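You operate a simulated robot arm through the tools that you are given. There is no shell and no other tool.

You are at the controls of a simulated robot arm. One attempt, no reset.

Task
Stamp both labels once each and pull the work slide out.
Fine: move the slides with the lever catch on, end with it on; no hand past the yellow line while it is off, none on the hot block. Where these are worked on the way, their far stop is far enough and under half their travel is too little: work slide.

It is judged by the outcome, as a careful person would: the job done as asked, and still so three seconds after it is handed in. It fails if anything else is knocked over, pushed out of place, dropped, spilled or broken.

Robot
A 6-joint arm with a two-finger gripper, fixed in place. Base frame: the origin is on the floor under the middle of its stand, x ahead of it, y to its left, z up. Readings come in mm, rad, newtons and seconds.
It reaches about 1572 mm from its shoulder. Its first joint turns from -2.897 to 2.897 rad. Payload 2.45 kg.
The tool frame sits at the grasp point between the pads (the TCP): z along the fingers, y along the line on which they close. The tips reach 20 mm beyond it. The gripper opens to 140 mm; its body begins 168 mm behind the TCP.
Orientation is that of the tool frame in the base frame, as a unit quaternion [x, y, z, w]. With the fingers straight down and closing along the base's y, the tool's x points along the base's -x, its y along +y and its z along -z.

Tools
- The arm moves only by the tool arm_command. Its argument "moves" is a list of rows, each a list of 3 entries, a list of its own where there are three numbers: the turn, a rotation vector about the base's x, y, z in rad, then the shift along the base's x, y, z in mm, then the opening, from 0 (shut) to 1 (fully open). In form: [[[ax, ay, az], [dx, dy, dz], grip], ...]. A call has 1 to 20 rows; each row shifts and turns the commanded pose from where the row before left it. A row lasts 0.2 s, in which the tool goes at most 50 mm and 0.15 rad; a call with a longer step from one row to the next is refused whole, and so is a gripper value outside its range. A pose out of reach is approached as far as the arm can. The call stops where the force on the tool passes 70 N (or 10 N more than at its start, if that is more) or the arm is blocked; 0.2 s more then pass. The fingers move at their own pace (about 45 mm/s each) and stop on an object; they squeeze with about 38 N. The grip force told is the motor's: it shows also when the fingers shut on nothing. Time passes only in rows, and 0.2 s behind the last, so rows that do not move let the fingers close. The reply holds the time, the measured pose of the TCP, the force on the tool along the base axes, the opening and the grip force, in the units named above and with some noise, with the torque about the TCP (base axes, N m) and any sound that the robot's microphone picked up.
- Cameras (640 x 400 px; columns grow to the right, rows downward): "scene" is fixed at [391.4, -646.5, 1683.3]; the picture's right is [0.89, -0.46, 0.00], its down [-0.15, -0.29, -0.94] and it looks along [0.44, 0.84, -0.33] (base axes); focal length 364 px, centre (320, 200). "wrist" rides on the gripper at [78, 11, -209] in the tool frame; the picture's right is [-0.14, 0.99, 0.00], its down [-0.92, -0.13, -0.37] and it looks along [-0.37, -0.05, 0.93] (tool axes); focal length 280 px, centre (320, 200). There is no depth. A picture from a camera that has moved, and an enlarged one, comes with that camera's place and axes in the base frame and with its lens. The place of the scene camera against the robot may be out by one fixed shift of up to 12 mm in any direction.
- grab_frame(camera): a new picture of that camera. The clock stands still meanwhile.
- close_up(camera, box): a new picture of the part [left, top, right, bottom] of that camera's present view, enlarged. The clock stands still meanwhile.
- close_job(): hands the job in; it is judged then, once.

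Nothing tells you positions but the pictures and the camera data. Unless the task says otherwise, let go and move clear before handing in.

The tools are called after ">>>" by a JSON object that holds its "fn" and its "kwargs". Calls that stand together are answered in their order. arm_command: Moves the arm, as the interface text tells. Its arguments: {"type":"object","properties":{"moves":{"type":"array","items":{"type":"array"}}},"required":["moves"]} The other tools are called the same way: grab_frame (camera) takes a picture; close_up (camera, box) takes an enlarged picture of a part of a camera's view; close_job () hands the job in.

At the start:

```text
time_s: 0.0
tool_pos: [553.7, 120.0, 1528.0]
tool_rot: [0.0, 1.0, 0.0, 0.0]
force: [-0.7, -0.1, 0.3]
torque: [0.01, 0.0, 0.01]
width: 139.8
grip_force: 0.1
```

scene: 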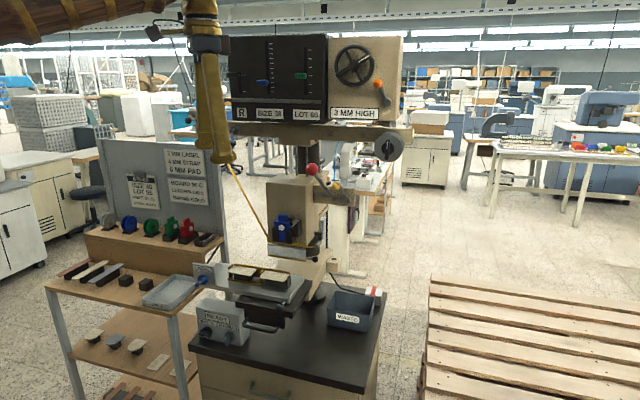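
wrist: 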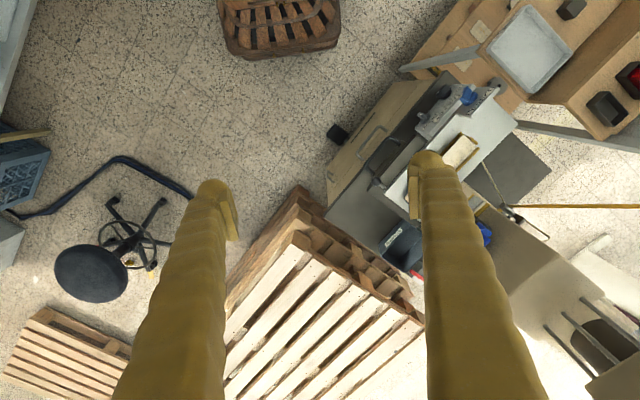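

I see a hot-stamping press on a bench with a control panel, slides, labels and a shelf of type and spacers. I'll look closer before moving anything.

>>> {"fn": "close_up", "kwargs": {"camera": "scene", "box": [220, 20, 420, 145]}}

>>> {"fn": "close_up", "kwargs": {"camera": "scene", "box": [230, 140, 390, 240]}}

>>> {"fn": "close_up", "kwargs": {"camera": "scene", "box": [180, 240, 400, 378]}}

>>> {"fn": "close_up", "kwargs": {"camera": "scene", "box": [40, 130, 240, 255]}}

>>> {"fn": "close_up", "kwargs": {"camera": "scene", "box": [40, 240, 240, 400]}}

```text
3.20 times, centred on (320, 82) of scene
camera zoom: at [391.4, -646.5, 1683.3], right [0.89, -0.46, 0.0], down [-0.15, -0.29, -0.94], along [0.44, 0.84, -0.33], focal length 1166 px, centre (320, 576)
```

zoom: 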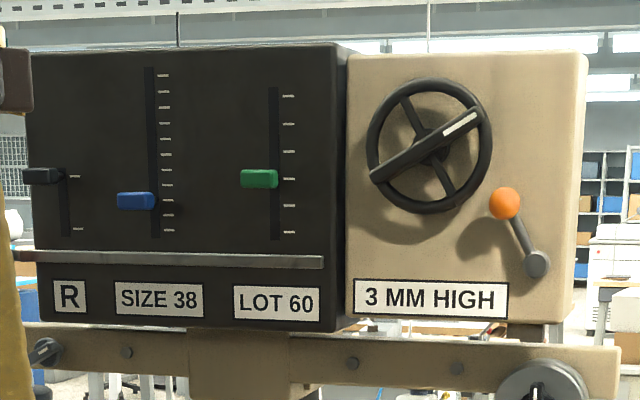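

```text
4.00 times, centred on (310, 190) of scene
camera zoom: at [391.4, -646.5, 1683.3], right [0.89, -0.46, 0.0], down [-0.15, -0.29, -0.94], along [0.44, 0.84, -0.33], focal length 1457 px, centre (360, 240)
```

zoom: 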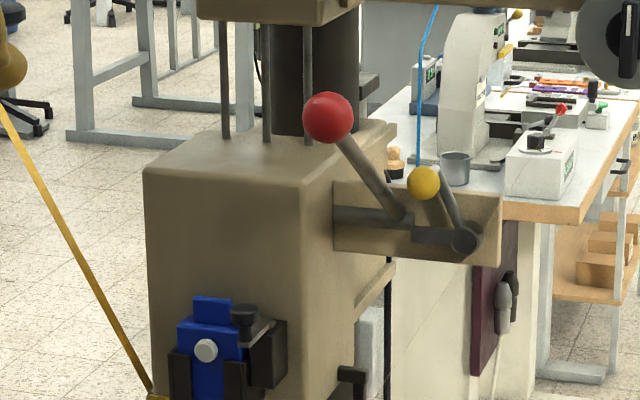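

```text
2.90 times, centred on (290, 309) of scene
camera zoom: at [391.4, -646.5, 1683.3], right [0.89, -0.46, 0.0], down [-0.15, -0.29, -0.94], along [0.44, 0.84, -0.33], focal length 1056 px, centre (407, -116)
```

zoom: 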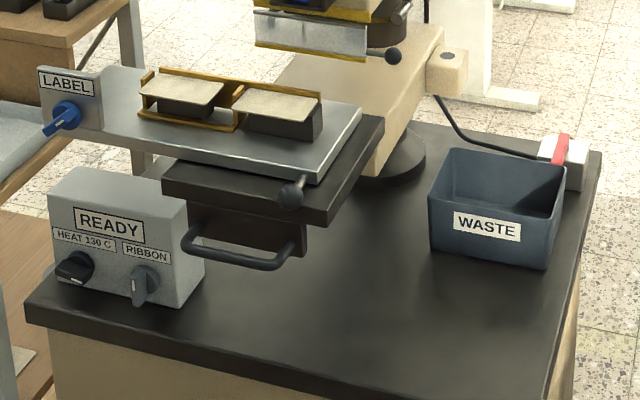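

```text
3.20 times, centred on (140, 192) of scene
camera zoom: at [391.4, -646.5, 1683.3], right [0.89, -0.46, 0.0], down [-0.15, -0.29, -0.94], along [0.44, 0.84, -0.33], focal length 1166 px, centre (896, 224)
```

zoom: 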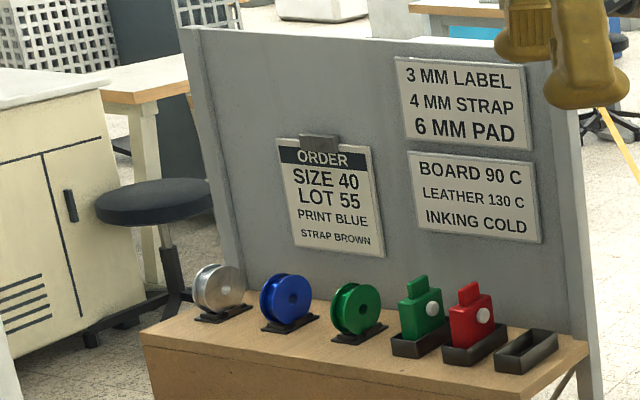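

```text
2.50 times, centred on (140, 320) of scene
camera zoom: at [391.4, -646.5, 1683.3], right [0.89, -0.46, 0.0], down [-0.15, -0.29, -0.94], along [0.44, 0.84, -0.33], focal length 911 px, centre (770, -100)
```

zoom: 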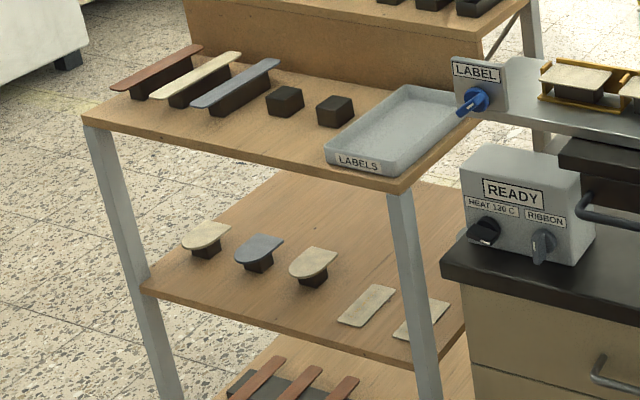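

The press stands diagonally ahead-left of the robot, with the bench, control box and waste bin around it. I'll take closer looks from the wrist camera and at the lever, catch and yellow line.

>>> {"fn": "close_up", "kwargs": {"camera": "wrist", "box": [320, 60, 560, 300]}}

>>> {"fn": "close_up", "kwargs": {"camera": "scene", "box": [255, 200, 345, 260]}}

>>> {"fn": "close_up", "kwargs": {"camera": "scene", "box": [290, 150, 370, 205]}}

>>> {"fn": "close_up", "kwargs": {"camera": "scene", "box": [185, 250, 325, 350]}}

```text
1.67 times, centred on (440, 180) of wrist
camera zoom: at [475.3, 130.4, 1735.6], right [0.14, 0.99, 0.0], down [0.92, -0.13, 0.37], along [0.37, -0.05, -0.93], focal length 467 px, centre (120, 233)
```

zoom: 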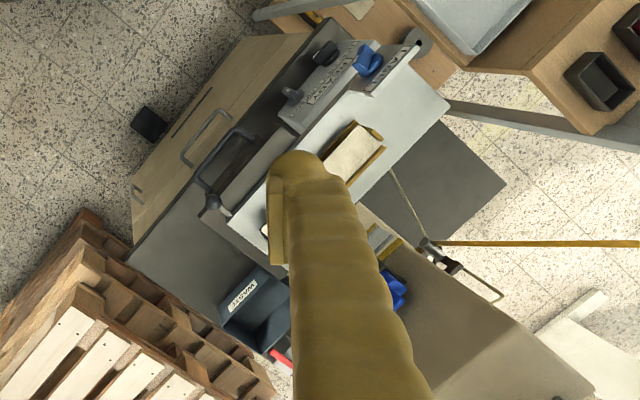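

```text
6.67 times, centred on (300, 230) of scene
camera zoom: at [391.4, -646.5, 1683.3], right [0.89, -0.46, 0.0], down [-0.15, -0.29, -0.94], along [0.44, 0.84, -0.33], focal length 2428 px, centre (453, 0)
```

zoom: 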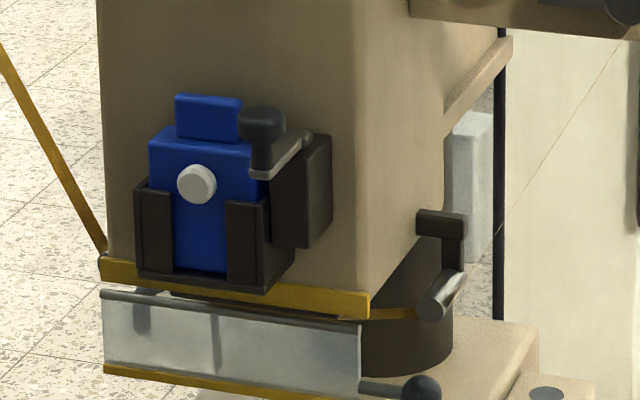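

```text
7.27 times, centred on (330, 178) of scene
camera zoom: at [391.4, -646.5, 1683.3], right [0.89, -0.46, 0.0], down [-0.15, -0.29, -0.94], along [0.44, 0.84, -0.33], focal length 2649 px, centre (247, 364)
```

zoom: 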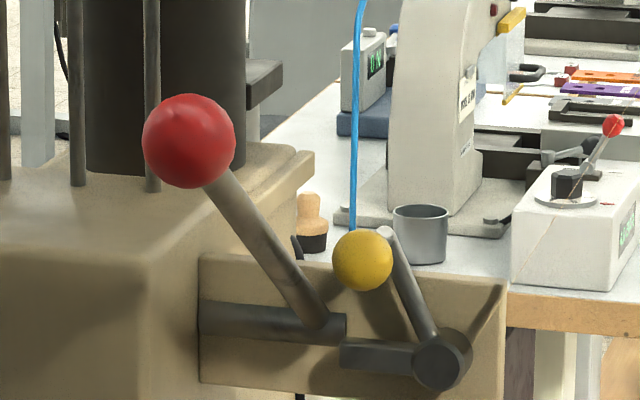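

```text
4.00 times, centred on (255, 300) of scene
camera zoom: at [391.4, -646.5, 1683.3], right [0.89, -0.46, 0.0], down [-0.15, -0.29, -0.94], along [0.44, 0.84, -0.33], focal length 1457 px, centre (580, -200)
```

zoom: 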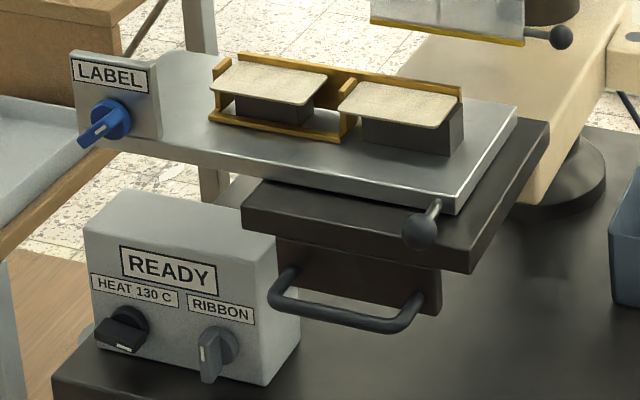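

The press front faces back toward the robot, with the label table about (540–730, 250–470, 1010). I'll turn the wrist so its camera can look at the press from the front.

>>> {"fn": "arm_command", "kwargs": {"moves": [[[0, 0, -0.1432], [0, 0, 0], 1], [[0, 0, -0.1432], [0, 0, 0], 1], [[0, 0, -0.1432], [0, 0, 0], 1], [[0, 0, -0.1432], [0, 0, 0], 1], [[0, 0, -0.1432], [0, 0, 0], 1], [[0, 0, -0.1432], [0, 0, 0], 1], [[0, 0, -0.1432], [0, 0, 0], 1], [[0, 0, -0.1432], [0, 0, 0], 1], [[0, 0, -0.1432], [0, 0, 0], 1], [[0, 0, -0.1432], [0, 0, 0], 1], [[0, 0, -0.1432], [0, 0, 0], 1], [[0, 0, -0.1432], [0, 0, 0], 1], [[0, 0, -0.1432], [0, 0, 0], 1], [[0, 0, -0.1432], [0, 0, 0], 1], [[0, 0, -0.1432], [0, 0, 0], 1], [[0, 0, -0.1432], [0, 0, 0], 1], [[0, 0, -0.1432], [0, 0, 0], 1]]}}

>>> {"fn": "grab_frame", "kwargs": {"camera": "wrist"}}

>>> {"fn": "grab_frame", "kwargs": {"camera": "scene"}}

```text
time_s: 3.6
tool_pos: [554.4, 119.7, 1525.9]
tool_rot: [0.938, 0.346, 0.0, 0.0]
force: [-1.0, -0.5, -0.7]
torque: [0.0, -0.01, -0.03]
width: 139.8
grip_force: 0.1
```

```text
taken
camera wrist: at [619.6, 162.3, 1735.3], right [0.54, -0.84, 0.0], down [-0.78, -0.5, 0.37], along [-0.31, -0.2, -0.93], focal length 280 px, centre (320, 200)
```

wrist: 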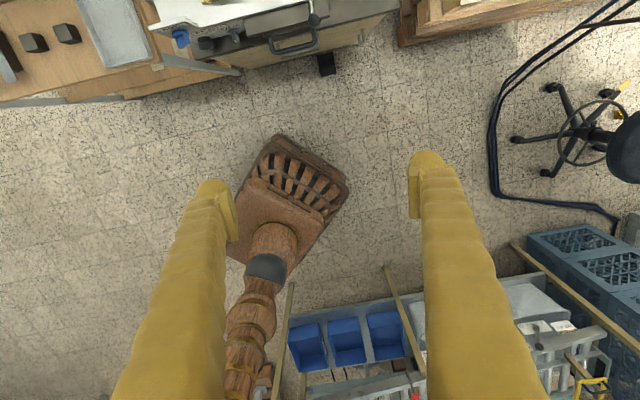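

```text
taken
```

scene: 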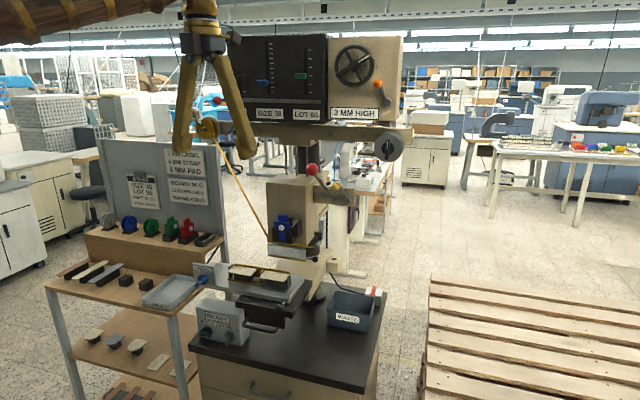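

Nothing has been touched and the arm has room around it. Next I tilt the gripper up so the wrist camera looks at the press front.

>>> {"fn": "arm_command", "kwargs": {"moves": [[[0.0943, -0.1102, 0], [-5, -5, -12], 1], [[0.0943, -0.1102, 0], [-5, -5, -12], 1], [[0.0943, -0.1102, 0], [-5, -5, -12], 1], [[0.0943, -0.1102, 0], [-5, -5, -12], 1], [[0.0943, -0.1102, 0], [-5, -5, -12], 1], [[0.0943, -0.1102, 0], [-5, -5, -12], 1], [[0.0943, -0.1102, 0], [-5, -5, -12], 1], [[0.0943, -0.1102, 0], [-5, -5, -12], 1], [[0.0943, -0.1102, 0], [-5, -5, -12], 1]]}}

>>> {"fn": "grab_frame", "kwargs": {"camera": "wrist"}}

>>> {"fn": "grab_frame", "kwargs": {"camera": "scene"}}

```text
time_s: 5.6
tool_pos: [507.9, 73.7, 1418.9]
tool_rot: [0.745, 0.276, 0.57, -0.21]
force: [-1.0, 0.5, 0.8]
torque: [0.06, 0.0, 0.02]
width: 140.1
grip_force: 0.1
```

```text
taken
camera wrist: at [376.8, -51.5, 1548.8], right [0.62, -0.78, -0.13], down [-0.54, -0.29, -0.79], along [0.58, 0.56, -0.6], focal length 280 px, centre (320, 200)
```

wrist: 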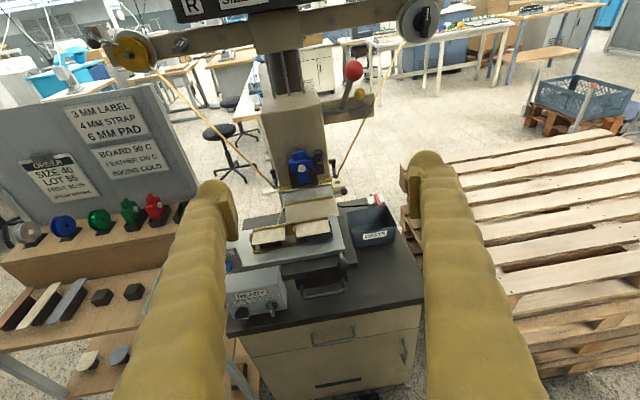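

```text
taken
```

scene: 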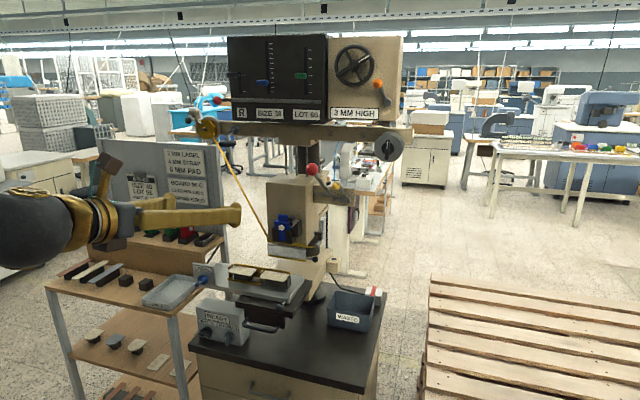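

The front view shows the press well: the ribbon runs from a left spool down under the head and up to a right spool. I'll zoom in on details.

>>> {"fn": "close_up", "kwargs": {"camera": "wrist", "box": [235, 40, 425, 160]}}

>>> {"fn": "close_up", "kwargs": {"camera": "wrist", "box": [245, 140, 365, 215]}}

>>> {"fn": "close_up", "kwargs": {"camera": "wrist", "box": [215, 200, 405, 330]}}

>>> {"fn": "close_up", "kwargs": {"camera": "wrist", "box": [90, 0, 460, 110]}}

>>> {"fn": "close_up", "kwargs": {"camera": "scene", "box": [180, 90, 420, 200]}}

```text
3.33 times, centred on (330, 100) of wrist
camera zoom: at [376.8, -51.5, 1548.8], right [0.62, -0.78, -0.13], down [-0.54, -0.29, -0.79], along [0.58, 0.56, -0.6], focal length 935 px, centre (287, 533)
```

zoom: 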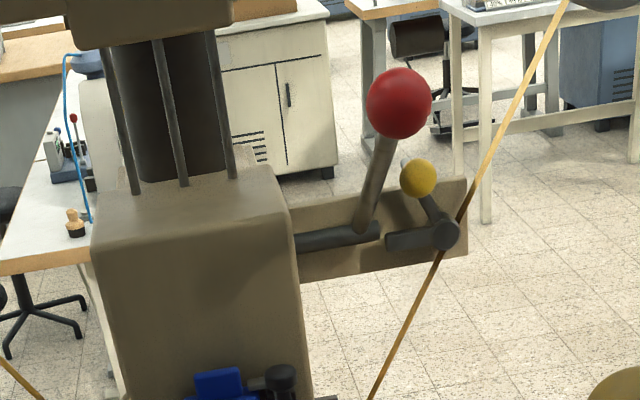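

```text
5.33 times, centred on (305, 178) of wrist
camera zoom: at [376.8, -51.5, 1548.8], right [0.62, -0.78, -0.13], down [-0.54, -0.29, -0.79], along [0.58, 0.56, -0.6], focal length 1495 px, centre (400, 320)
```

zoom: 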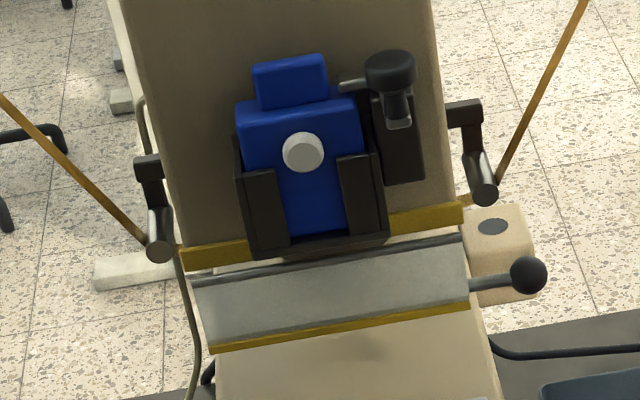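

```text
3.08 times, centred on (310, 265) of wrist
camera zoom: at [376.8, -51.5, 1548.8], right [0.62, -0.78, -0.13], down [-0.54, -0.29, -0.79], along [0.58, 0.56, -0.6], focal length 863 px, centre (351, 0)
```

zoom: 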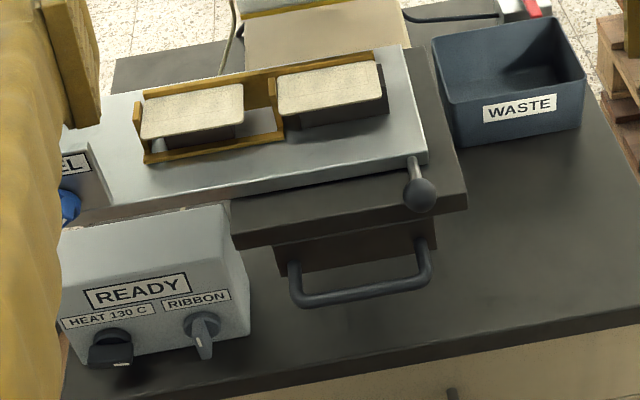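

```text
1.73 times, centred on (275, 55) of wrist
camera zoom: at [376.8, -51.5, 1548.8], right [0.62, -0.78, -0.13], down [-0.54, -0.29, -0.79], along [0.58, 0.56, -0.6], focal length 485 px, centre (398, 451)
```

zoom: 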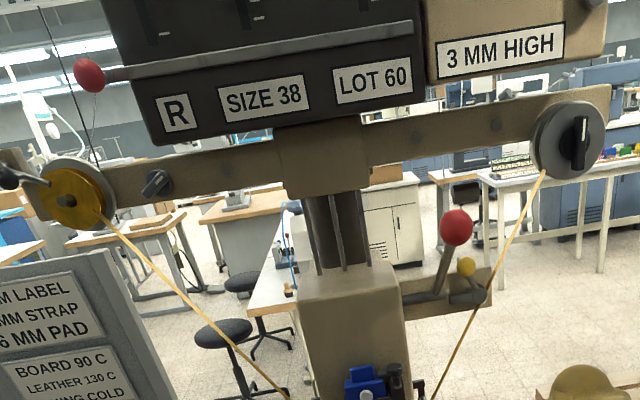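

```text
2.67 times, centred on (300, 145) of scene
camera zoom: at [391.4, -646.5, 1683.3], right [0.89, -0.46, 0.0], down [-0.15, -0.29, -0.94], along [0.44, 0.84, -0.33], focal length 971 px, centre (373, 347)
```

zoom: 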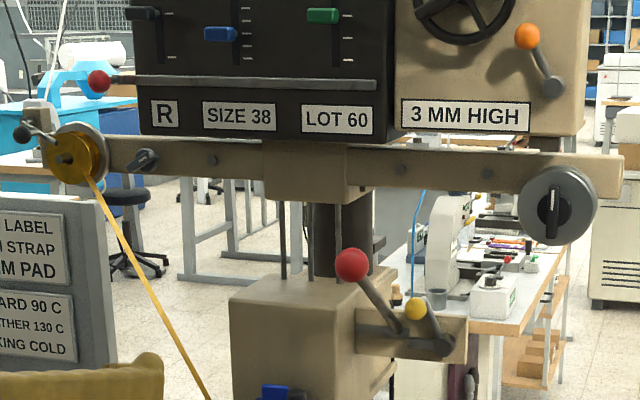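

I can zoom strongly without moving, so I'll inspect the lever, catch, slide and handle in more detail from here.

>>> {"fn": "close_up", "kwargs": {"camera": "wrist", "box": [330, 60, 386, 130]}}

>>> {"fn": "close_up", "kwargs": {"camera": "scene", "box": [310, 170, 360, 210]}}

>>> {"fn": "close_up", "kwargs": {"camera": "wrist", "box": [290, 215, 380, 310]}}

>>> {"fn": "close_up", "kwargs": {"camera": "scene", "box": [235, 265, 325, 340]}}

>>> {"fn": "close_up", "kwargs": {"camera": "wrist", "box": [270, 180, 350, 230]}}

```text
5.71 times, centred on (358, 95) of wrist
camera zoom: at [376.8, -51.5, 1548.8], right [0.62, -0.78, -0.13], down [-0.54, -0.29, -0.79], along [0.58, 0.56, -0.6], focal length 1602 px, centre (103, 800)
```

zoom: 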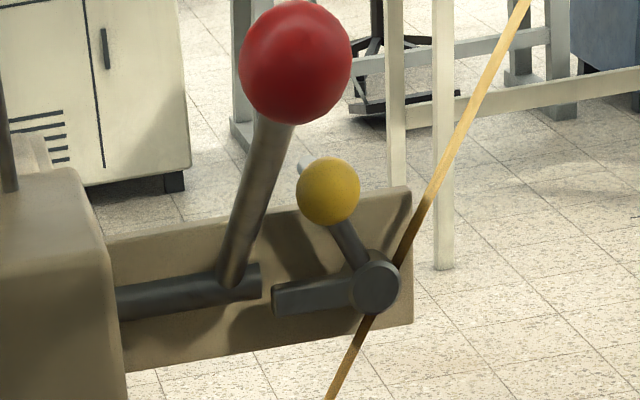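

```text
10.00 times, centred on (335, 190) of scene
camera zoom: at [391.4, -646.5, 1683.3], right [0.89, -0.46, 0.0], down [-0.15, -0.29, -0.94], along [0.44, 0.84, -0.33], focal length 3642 px, centre (170, 300)
```

zoom: 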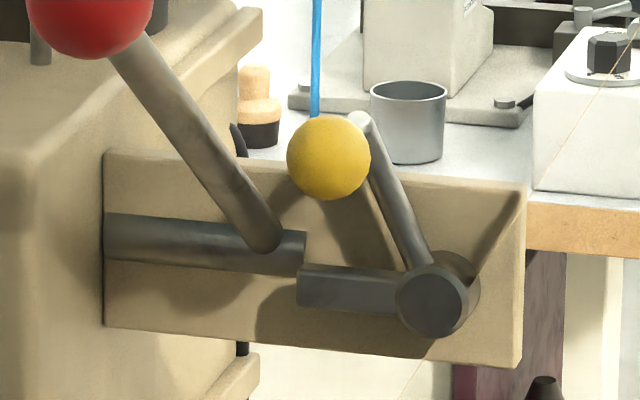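

```text
4.21 times, centred on (335, 262) of wrist
camera zoom: at [376.8, -51.5, 1548.8], right [0.62, -0.78, -0.13], down [-0.54, -0.29, -0.79], along [0.58, 0.56, -0.6], focal length 1181 px, centre (257, -63)
```

zoom: 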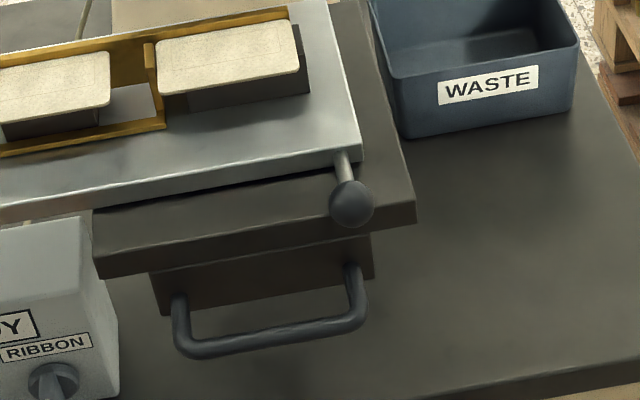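

```text
5.33 times, centred on (280, 302) of scene
camera zoom: at [391.4, -646.5, 1683.3], right [0.89, -0.46, 0.0], down [-0.15, -0.29, -0.94], along [0.44, 0.84, -0.33], focal length 1943 px, centre (533, -347)
```

zoom: 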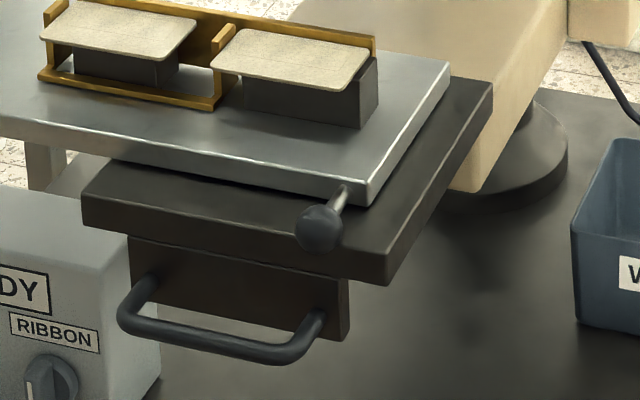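

```text
8.00 times, centred on (310, 205) of wrist
camera zoom: at [376.8, -51.5, 1548.8], right [0.62, -0.78, -0.13], down [-0.54, -0.29, -0.79], along [0.58, 0.56, -0.6], focal length 2243 px, centre (400, 160)
```

zoom: 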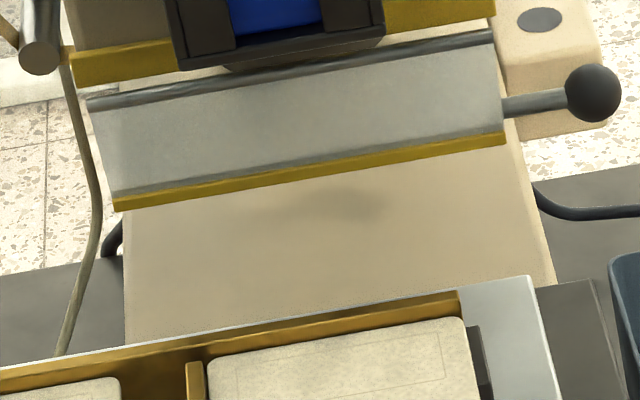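

The press axes look turned about 45° in the base frame, and the catch pawl points at the lever shaft, so I take the catch to be on now. I'll look at the gripper fingers and then take a second wrist view for accurate positions.

>>> {"fn": "close_up", "kwargs": {"camera": "scene", "box": [0, 140, 260, 290]}}

>>> {"fn": "arm_command", "kwargs": {"moves": [[[0, 0, 0.077], [0, 0, 0], 1], [[0, 0, 0], [40, -20, -20], 1], [[0, 0, 0], [40, -20, -20], 1], [[0, 0, 0], [40, -20, -20], 1], [[0, 0, 0], [40, -20, -20], 1], [[0, 0, 0], [40, -20, -20], 1], [[0, 0, 0], [30, -20, -20], 0.3], [[0, 0, 0], [30, -20, -20], 0.3], [[0, 0, 0], [0, 0, 0], 0.3], [[0, 0, 0], [0, 0, 0], 0.3]]}}

>>> {"fn": "grab_frame", "kwargs": {"camera": "wrist"}}

>>> {"fn": "grab_frame", "kwargs": {"camera": "scene"}}

```text
2.46 times, centred on (130, 215) of scene
camera zoom: at [391.4, -646.5, 1683.3], right [0.89, -0.46, 0.0], down [-0.15, -0.29, -0.94], along [0.44, 0.84, -0.33], focal length 897 px, centre (788, 163)
```

zoom: 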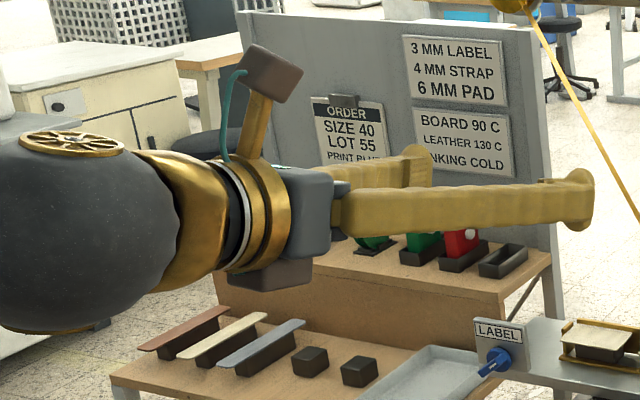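

```text
time_s: 7.8
tool_pos: [769.3, -64.9, 1277.5]
tool_rot: [0.734, 0.304, 0.561, -0.232]
force: [-0.4, 0.2, 0.3]
torque: [0.02, 0.0, -0.02]
width: 51.5
grip_force: 0.0
```

```text
taken
camera wrist: at [649.0, -200.7, 1407.8], right [0.67, -0.73, -0.13], down [-0.51, -0.33, -0.79], along [0.53, 0.6, -0.6], focal length 280 px, centre (320, 200)
```

wrist: 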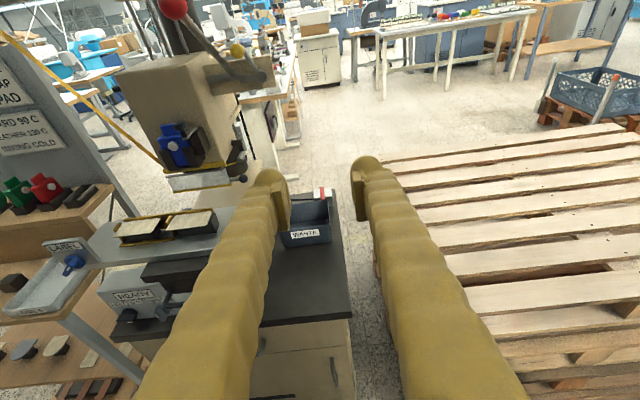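

```text
taken
```

scene: 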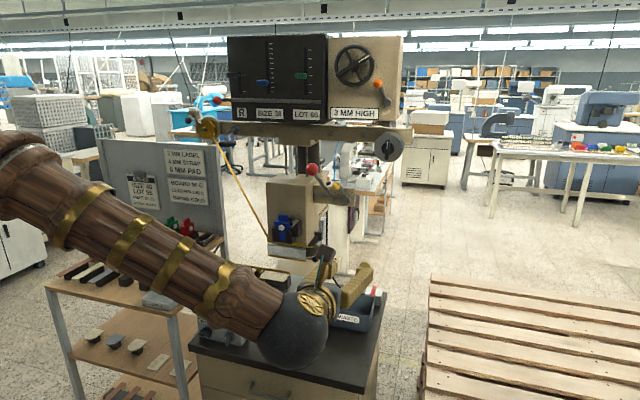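

Now the gripper is aligned with the press. I'll zoom on the same features from this second viewpoint.

>>> {"fn": "close_up", "kwargs": {"camera": "wrist", "box": [150, 0, 290, 95]}}

>>> {"fn": "close_up", "kwargs": {"camera": "wrist", "box": [140, 110, 260, 200]}}

>>> {"fn": "close_up", "kwargs": {"camera": "wrist", "box": [90, 190, 250, 330]}}

```text
4.21 times, centred on (220, 48) of wrist
camera zoom: at [649.0, -200.7, 1407.8], right [0.67, -0.73, -0.13], down [-0.51, -0.33, -0.79], along [0.53, 0.6, -0.6], focal length 1181 px, centre (741, 842)
```

zoom: 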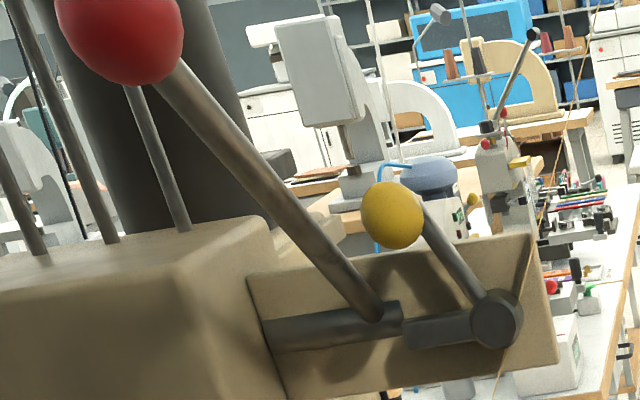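

```text
4.44 times, centred on (200, 155) of wrist
camera zoom: at [649.0, -200.7, 1407.8], right [0.67, -0.73, -0.13], down [-0.51, -0.33, -0.79], along [0.53, 0.6, -0.6], focal length 1246 px, centre (853, 400)
```

zoom: 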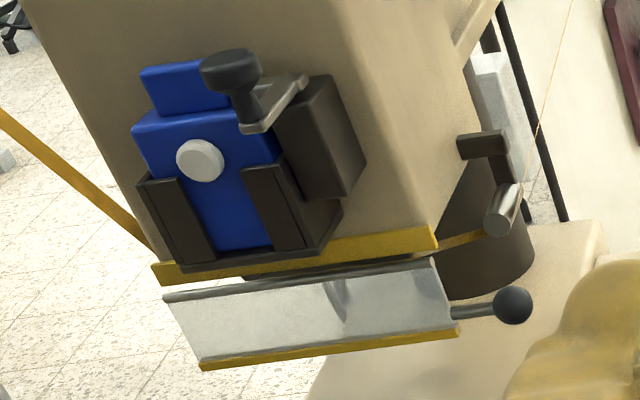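

```text
2.86 times, centred on (170, 260) of wrist
camera zoom: at [649.0, -200.7, 1407.8], right [0.67, -0.73, -0.13], down [-0.51, -0.33, -0.79], along [0.53, 0.6, -0.6], focal length 801 px, centre (749, 29)
```

zoom: 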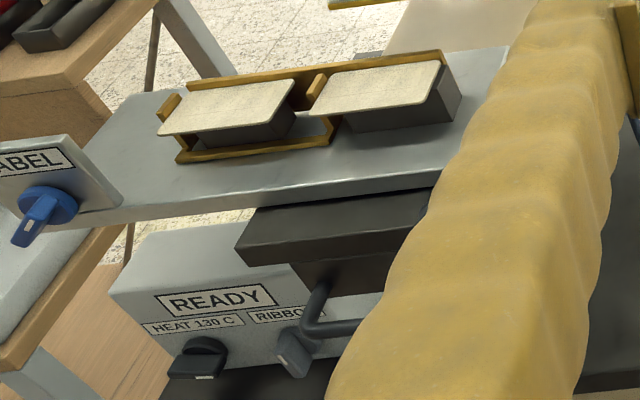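

From two views: red lever ball ≈ (855, 269, 1416), yellow catch ball ≈ (976, 337, 1332), slide handle bar ≈ (664, 274, 931), press turned 45°. Before moving any slide I'll check gently whether the lever is really caught, so I move in front of the red ball first.

>>> {"fn": "arm_command", "kwargs": {"moves": [[[0, 0, 0], [-2.1, 29, 22.2], 0.5], [[0, 0, 0], [-2.1, 29, 22.2], 0.5], [[0, 0, 0], [-2.1, 29, 22.2], 0.5], [[0, 0, 0], [-2.1, 29, 22.2], 0.5], [[0, 0, 0], [-2.1, 29, 22.2], 0.5], [[0, 0, 0], [-2.1, 29, 22.2], 0.5], [[0, 0, 0], [-2.1, 29, 22.2], 0.5], [[0, 0, 0], [-2.1, 29, 22.2], 0.5], [[0, 0, 0], [0, 0, 0], 0.5]]}}

>>> {"fn": "grab_frame", "kwargs": {"camera": "wrist"}}

>>> {"fn": "grab_frame", "kwargs": {"camera": "scene"}}

```text
time_s: 9.8
tool_pos: [749.3, 167.5, 1457.5]
tool_rot: [0.735, 0.304, 0.56, -0.231]
force: [0.5, 0.0, 0.7]
torque: [-0.01, -0.02, -0.03]
width: 70.2
grip_force: 0.2
```

```text
taken
camera wrist: at [629.1, 33.2, 1587.5], right [0.67, -0.73, -0.13], down [-0.51, -0.33, -0.79], along [0.53, 0.6, -0.6], focal length 280 px, centre (320, 200)
```

wrist: 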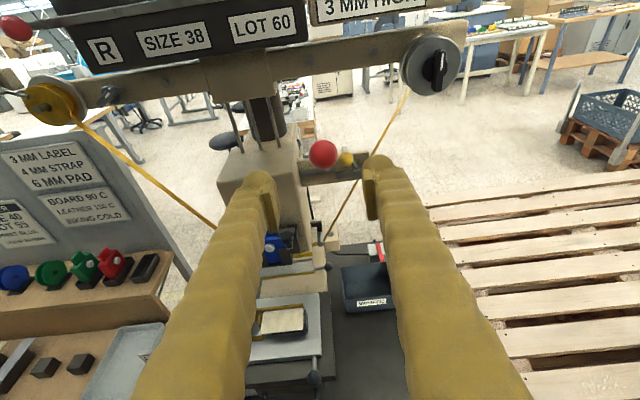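

```text
taken
```

scene: 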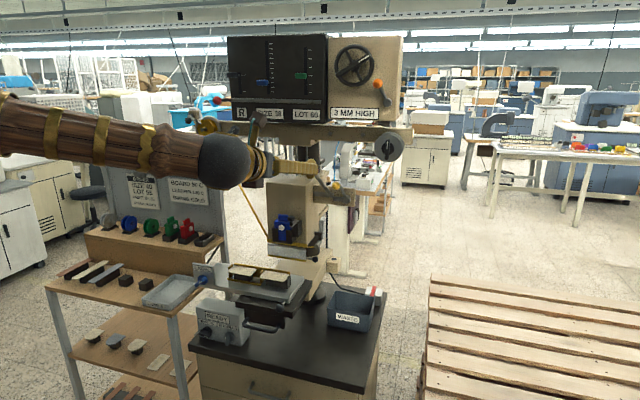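

The red ball sits right between the fingers, on line. I move forward onto it and close.

>>> {"fn": "arm_command", "kwargs": {"moves": [[[0, 0, 0], [21.1, 20.4, -8.2], 0.5], [[0, 0, 0], [21.1, 20.4, -8.2], 0.5], [[0, 0, 0], [21.1, 20.4, -8.2], 0.5], [[0, 0, 0], [21.1, 20.4, -8.2], 0.5], [[0, 0, 0], [21.1, 20.4, -8.2], 0.5], [[0, 0, 0], [0, 0, 0], 0.5]]}}

>>> {"fn": "grab_frame", "kwargs": {"camera": "wrist"}}

>>> {"fn": "close_up", "kwargs": {"camera": "scene", "box": [260, 140, 380, 215]}}

```text
time_s: 11.2
tool_pos: [856.4, 268.3, 1415.5]
tool_rot: [0.734, 0.303, 0.561, -0.231]
force: [-0.3, 0.3, 0.4]
torque: [0.01, -0.01, 0.01]
width: 70.0
grip_force: 0.1
```

```text
taken
camera wrist: at [736.1, 132.5, 1544.5], right [0.67, -0.73, -0.13], down [-0.51, -0.33, -0.79], along [0.53, 0.6, -0.6], focal length 280 px, centre (320, 200)
```

wrist: 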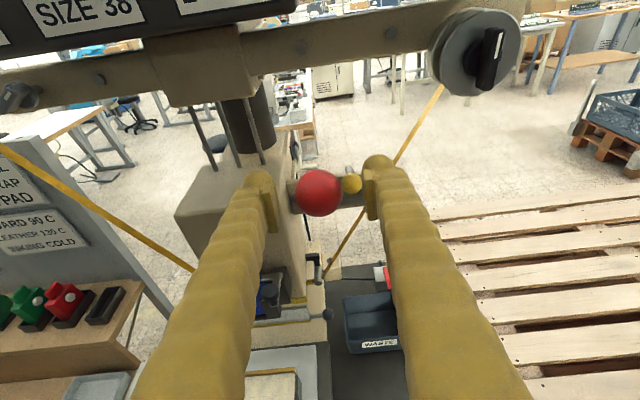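

```text
5.33 times, centred on (320, 178) of scene
camera zoom: at [391.4, -646.5, 1683.3], right [0.89, -0.46, 0.0], down [-0.15, -0.29, -0.94], along [0.44, 0.84, -0.33], focal length 1943 px, centre (320, 320)
```

zoom: 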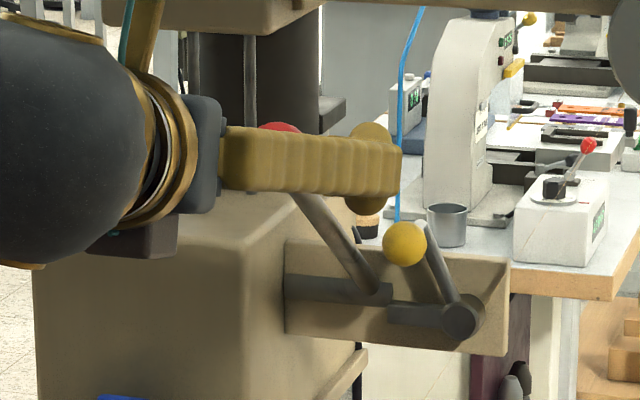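

The ball is centered between the pads. I close on it and then press down slightly to test whether the catch holds the lever.

>>> {"fn": "arm_command", "kwargs": {"moves": [[[0, 0, 0], [0, 0, 0], 0.1], [[0, 0, 0], [0, 0, 0], 0.1], [[0, 0, 0], [0, 0, 0], 0.1], [[0, 0, 0], [0, 0, 0], 0.1]]}}

>>> {"fn": "arm_command", "kwargs": {"moves": [[[0, 0, 0], [-1.0, -1.0, -2.0], 0.1], [[0, 0, 0], [-1.0, -1.0, -2.0], 0.1], [[0, 0, 0], [0, 0, 0], 0.1]]}}

>>> {"fn": "grab_frame", "kwargs": {"camera": "wrist"}}

```text
time_s: 12.2
tool_pos: [855.8, 267.5, 1413.4]
tool_rot: [0.735, 0.304, 0.56, -0.231]
force: [-8.6, 8.3, -1.1]
torque: [-0.01, -0.03, -0.02]
width: 34.3
grip_force: 40.3
```

```text
time_s: 13.0
tool_pos: [853.6, 267.1, 1411.4]
tool_rot: [0.734, 0.304, 0.561, -0.232]
force: [-6.8, 13.3, 4.8]
torque: [0.75, -0.76, -0.06]
width: 34.1
grip_force: 44.6
```

```text
taken
camera wrist: at [733.6, 131.0, 1540.8], right [0.67, -0.73, -0.13], down [-0.51, -0.33, -0.79], along [0.53, 0.6, -0.6], focal length 280 px, centre (320, 200)
```

wrist: 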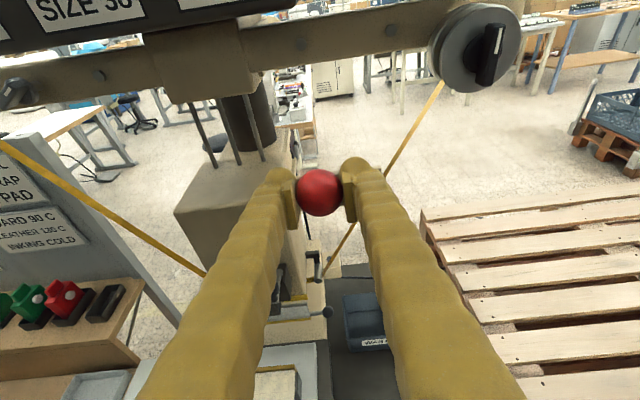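

The ball is gripped and resists only a little so far. I press a few millimetres further along the lever's arc to be sure.

>>> {"fn": "arm_command", "kwargs": {"moves": [[[0, 0, 0], [-1.3, -1.2, -2.4], 0.1], [[0, 0, 0], [-1.3, -1.2, -2.4], 0.1], [[0, 0, 0], [0, 0, 0], 0.1]]}}

>>> {"fn": "close_up", "kwargs": {"camera": "scene", "box": [260, 140, 380, 215]}}

```text
time_s: 13.8
tool_pos: [851.1, 264.9, 1408.1]
tool_rot: [0.734, 0.305, 0.561, -0.232]
force: [8.9, 26.6, 15.2]
torque: [-0.05, -0.07, -0.05]
width: 34.2
grip_force: 45.4
```

```text
5.33 times, centred on (320, 178) of scene
camera zoom: at [391.4, -646.5, 1683.3], right [0.89, -0.46, 0.0], down [-0.15, -0.29, -0.94], along [0.44, 0.84, -0.33], focal length 1943 px, centre (320, 320)
```

zoom: 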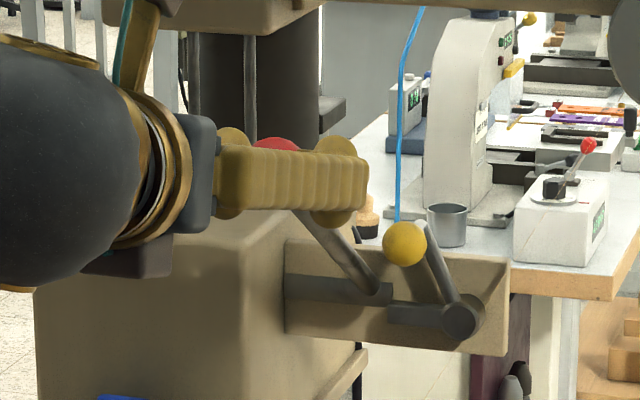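

>>> {"fn": "arm_command", "kwargs": {"moves": [[[0, 0, 0], [-1.7, -1.7, -3.2], 0.1], [[0, 0, 0], [0, 0, 0], 0.1]]}}

```text
time_s: 14.4
tool_pos: [850.1, 262.3, 1404.3]
tool_rot: [0.734, 0.304, 0.562, -0.232]
force: [10.4, 25.1, 31.3]
torque: [0.03, 0.05, -0.06]
width: 34.2
grip_force: 44.7
```

>>> {"fn": "grab_frame", "kwargs": {"camera": "wrist"}}

>>> {"fn": "close_up", "kwargs": {"camera": "scene", "box": [260, 140, 380, 215]}}

>>> {"fn": "close_up", "kwargs": {"camera": "wrist", "box": [270, 140, 370, 230]}}

```text
taken
camera wrist: at [729.6, 127.2, 1534.8], right [0.67, -0.73, -0.13], down [-0.51, -0.33, -0.79], along [0.53, 0.6, -0.6], focal length 280 px, centre (320, 200)
```

wrist: 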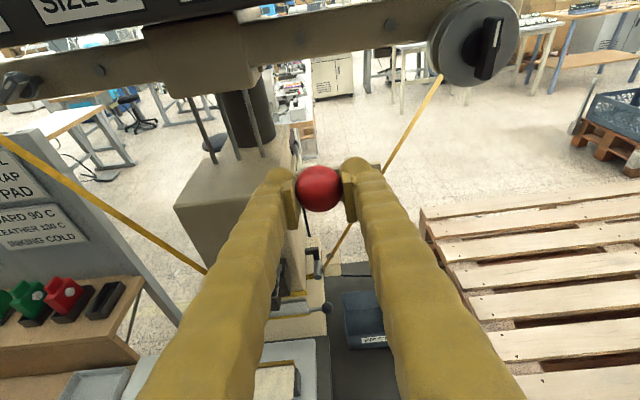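

```text
5.33 times, centred on (320, 178) of scene
camera zoom: at [391.4, -646.5, 1683.3], right [0.89, -0.46, 0.0], down [-0.15, -0.29, -0.94], along [0.44, 0.84, -0.33], focal length 1943 px, centre (320, 320)
```

zoom: 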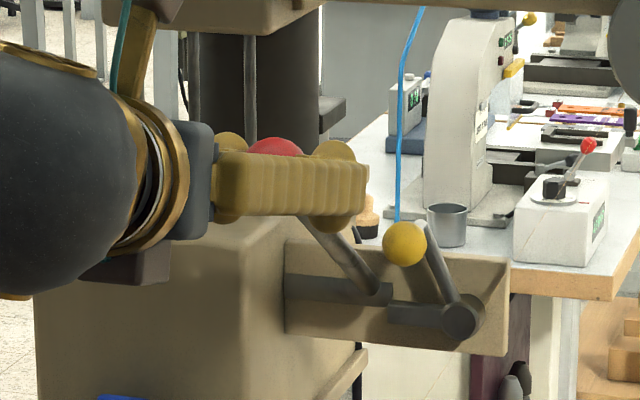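

```text
4.44 times, centred on (320, 185) of wrist
camera zoom: at [729.6, 127.2, 1534.8], right [0.67, -0.73, -0.13], down [-0.51, -0.33, -0.79], along [0.53, 0.6, -0.6], focal length 1246 px, centre (320, 267)
```

zoom: 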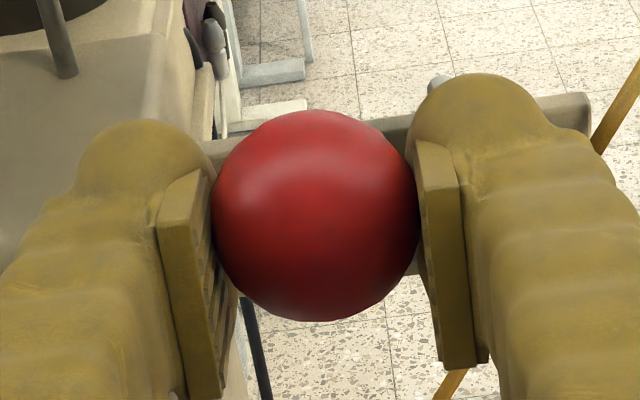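

The lever springs back stiffly after only ~9 mm at 40 N, so the catch is holding it: the catch is on. I relax the pressure, let go, and back away.

>>> {"fn": "arm_command", "kwargs": {"moves": [[[0, 0, 0], [2.0, 2.0, 4.0], 0.1], [[0, 0, 0], [2.0, 2.0, 4.0], 0.1], [[0, 0, 0], [2.3, 2.1, 4.0], 0.1], [[0, 0, 0], [0, 0, 0], 0.1], [[0, 0, 0], [0, 0, 0], 0.5], [[0, 0, 0], [0, 0, 0], 0.5], [[0, 0, 0], [0, 0, 0], 0.5]]}}

>>> {"fn": "grab_frame", "kwargs": {"camera": "wrist"}}

```text
time_s: 16.0
tool_pos: [857.0, 268.3, 1415.2]
tool_rot: [0.735, 0.304, 0.56, -0.232]
force: [0.1, -0.1, -0.6]
torque: [0.0, 0.03, 0.02]
width: 70.2
grip_force: 0.0
```

```text
taken
camera wrist: at [737.1, 133.1, 1545.8], right [0.67, -0.73, -0.13], down [-0.51, -0.33, -0.79], along [0.53, 0.6, -0.6], focal length 280 px, centre (320, 200)
```

wrist: 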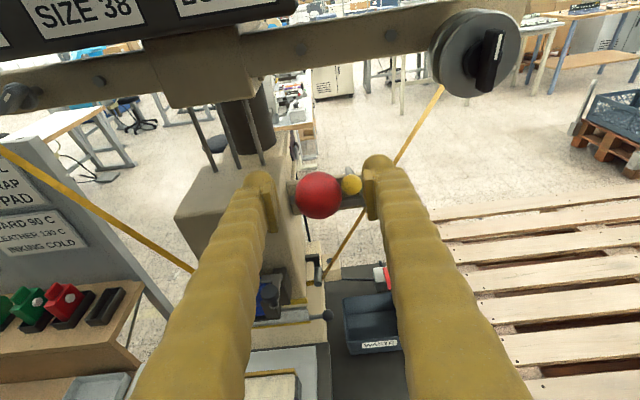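

The lever is back at rest and free. I back out and roll the gripper so the fingers close vertically, heading to the slide handle.

>>> {"fn": "arm_command", "kwargs": {"moves": [[[0, 0, 0], [-25.6, -25.6, 9.9], 0.5], [[0, 0, 0], [-25.6, -25.6, 9.9], 0.5], [[0, 0, 0], [-25.6, -25.6, 9.9], 0.5], [[0, 0, 0], [-25.6, -25.6, 9.9], 0.5], [[0, 0, 0], [-25.6, -25.6, 0], 0.4], [[-0.0975, -0.0973, 0.0375], [-20, -5, -30], 0.4], [[-0.0975, -0.0973, 0.0375], [-20, -5, -30], 0.4], [[-0.0975, -0.0973, 0.0375], [-20, -5, -30], 0.4], [[-0.0975, -0.0973, 0.0375], [-10, 0, -40], 0.4], [[-0.0975, -0.0973, 0.0375], [-10, 0, -40], 0.4], [[-0.0975, -0.0973, 0.0375], [0, 0, -40], 0.4], [[-0.0975, -0.0973, 0.0375], [0, 0, -40], 0.4], [[-0.0975, -0.0973, 0.0375], [0, 0, -40], 0.4], [[-0.0975, -0.0973, 0.0375], [0, 0, -40], 0.4], [[-0.0975, -0.0973, 0.0375], [0, 0, -40], 0.4], [[-0.0975, -0.0973, 0.0375], [0, 0, -40], 0.4], [[0, 0, 0], [0, 0, 0], 0.4]]}}

>>> {"fn": "grab_frame", "kwargs": {"camera": "wrist"}}

>>> {"fn": "grab_frame", "kwargs": {"camera": "scene"}}

```text
time_s: 19.6
tool_pos: [655.8, 121.5, 1050.2]
tool_rot: [0.305, 0.735, 0.56, 0.232]
force: [-0.5, 0.3, 0.7]
torque: [-0.01, -0.04, -0.01]
width: 55.9
grip_force: 0.1
out of reach, approached as far as the arm can: row 16
```

```text
taken
camera wrist: at [460.9, 36.3, 1114.7], right [0.28, 0.09, 0.96], down [0.38, -0.93, -0.02], along [0.88, 0.37, -0.3], focal length 280 px, centre (320, 200)
```

wrist: 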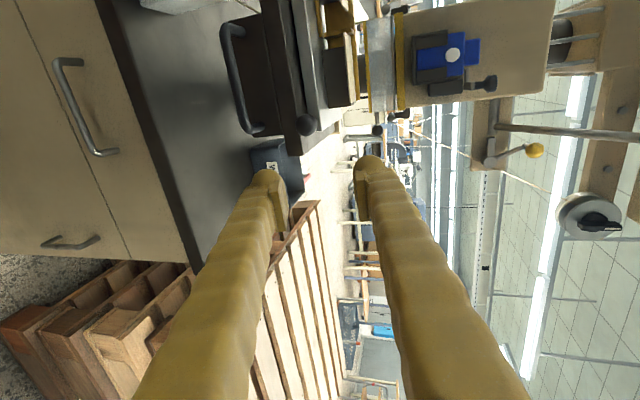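

```text
taken
```

scene: 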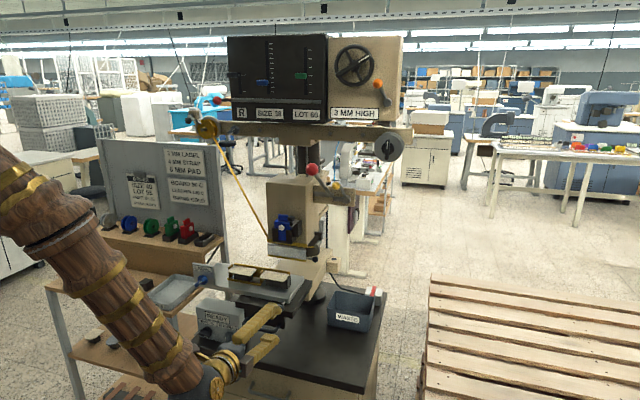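

The arm reached its limit when going low with the gripper nearly level, so I'll need a steeper pitch or a different yaw for the handle. I'll zoom on the handle from here first.

>>> {"fn": "close_up", "kwargs": {"camera": "wrist", "box": [200, 0, 360, 160]}}

>>> {"fn": "close_up", "kwargs": {"camera": "wrist", "box": [330, 0, 640, 240]}}

```text
2.50 times, centred on (280, 80) of wrist
camera zoom: at [460.9, 36.3, 1114.7], right [0.28, 0.09, 0.96], down [0.38, -0.93, -0.02], along [0.88, 0.37, -0.3], focal length 701 px, centre (420, 500)
```

zoom: 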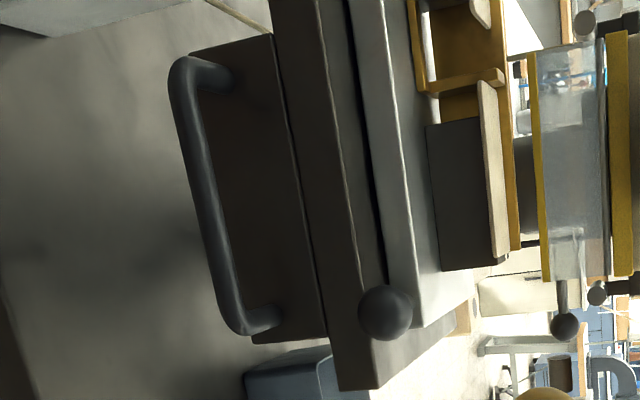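

```text
1.67 times, centred on (485, 120) of wrist
camera zoom: at [460.9, 36.3, 1114.7], right [0.28, 0.09, 0.96], down [0.38, -0.93, -0.02], along [0.88, 0.37, -0.3], focal length 467 px, centre (45, 333)
```

zoom: 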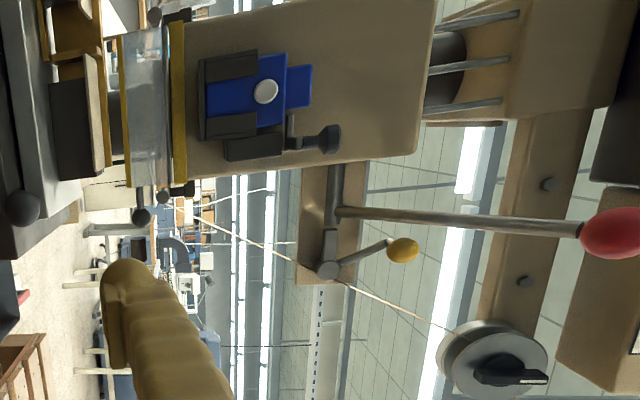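

The handle bar is confirmed at about q-depth 663 with a ~40 mm gap behind it, and the plate front edge just above and behind. I pitch the gripper down more and try lowering in free space in front of the handle.

>>> {"fn": "arm_command", "kwargs": {"moves": [[[-0.0825, 0.0825, 0], [0, 0, 0], 0.4], [[-0.0825, 0.0825, 0], [0, 0, 0], 0.4], [[-0.0825, 0.0825, 0], [0, 0, 0], 0.4], [[0, 0, 0], [-7.4, 21.5, -20], 0.4], [[0, 0, 0], [-7.4, 21.5, -20], 0.4], [[0, 0, 0], [-7.4, 21.5, -20], 0.4], [[0, 0, 0], [-7.4, 21.5, -20], 0.4], [[0, 0, 0], [-7.4, 21.5, -20], 0.4]]}}

>>> {"fn": "grab_frame", "kwargs": {"camera": "wrist"}}

>>> {"fn": "grab_frame", "kwargs": {"camera": "scene"}}

```text
time_s: 21.4
tool_pos: [628.4, 232.8, 953.7]
tool_rot: [0.339, 0.822, 0.423, 0.175]
force: [0.0, -0.2, 0.1]
torque: [-0.01, 0.02, 0.02]
width: 56.0
grip_force: 0.0
out of reach, approached as far as the arm can: row 8
```

```text
taken
camera wrist: at [457.3, 172.4, 1083.4], right [0.5, 0.31, 0.81], down [0.39, -0.92, 0.11], along [0.77, 0.26, -0.58], focal length 280 px, centre (320, 200)
```

wrist: 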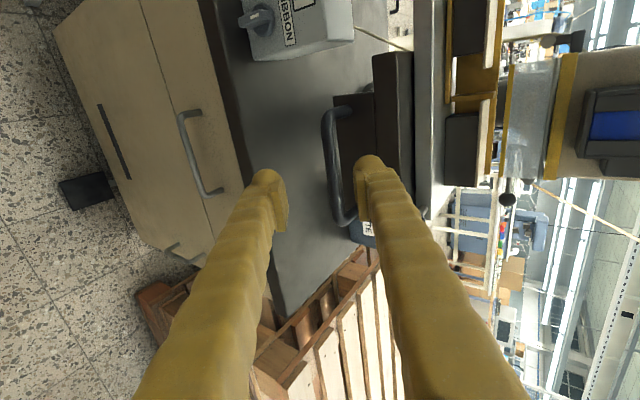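

```text
taken
```

scene: 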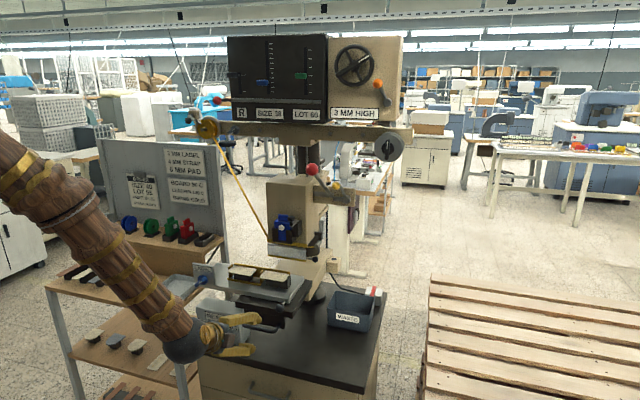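

I'm just in front of the handle at a 35° pitch. I narrow the fingers, lift slightly to line up with the bar, and check.

>>> {"fn": "arm_command", "kwargs": {"moves": [[[0, 0, 0], [-3, -0.8, 10], 0.27], [[0, 0, 0], [-3, -0.8, 10], 0.27], [[0, 0, 0], [0, 0, 0], 0.27], [[0, 0, 0], [0, 0, 0], 0.27]]}}

>>> {"fn": "close_up", "kwargs": {"camera": "wrist", "box": [240, 80, 440, 240]}}

```text
time_s: 22.4
tool_pos: [621.7, 231.7, 973.3]
tool_rot: [0.34, 0.821, 0.423, 0.178]
force: [-0.2, -0.3, 0.7]
torque: [0.0, -0.01, -0.03]
width: 37.8
grip_force: 0.0
```

```text
2.50 times, centred on (340, 160) of wrist
camera zoom: at [450.7, 171.4, 1103.0], right [0.5, 0.31, 0.81], down [0.38, -0.92, 0.11], along [0.77, 0.26, -0.58], focal length 701 px, centre (270, 300)
```

zoom: 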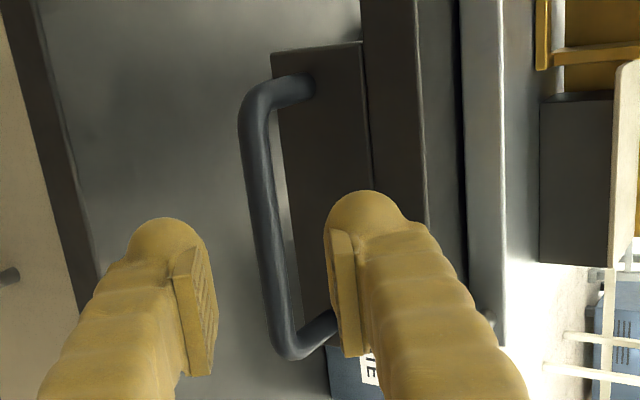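

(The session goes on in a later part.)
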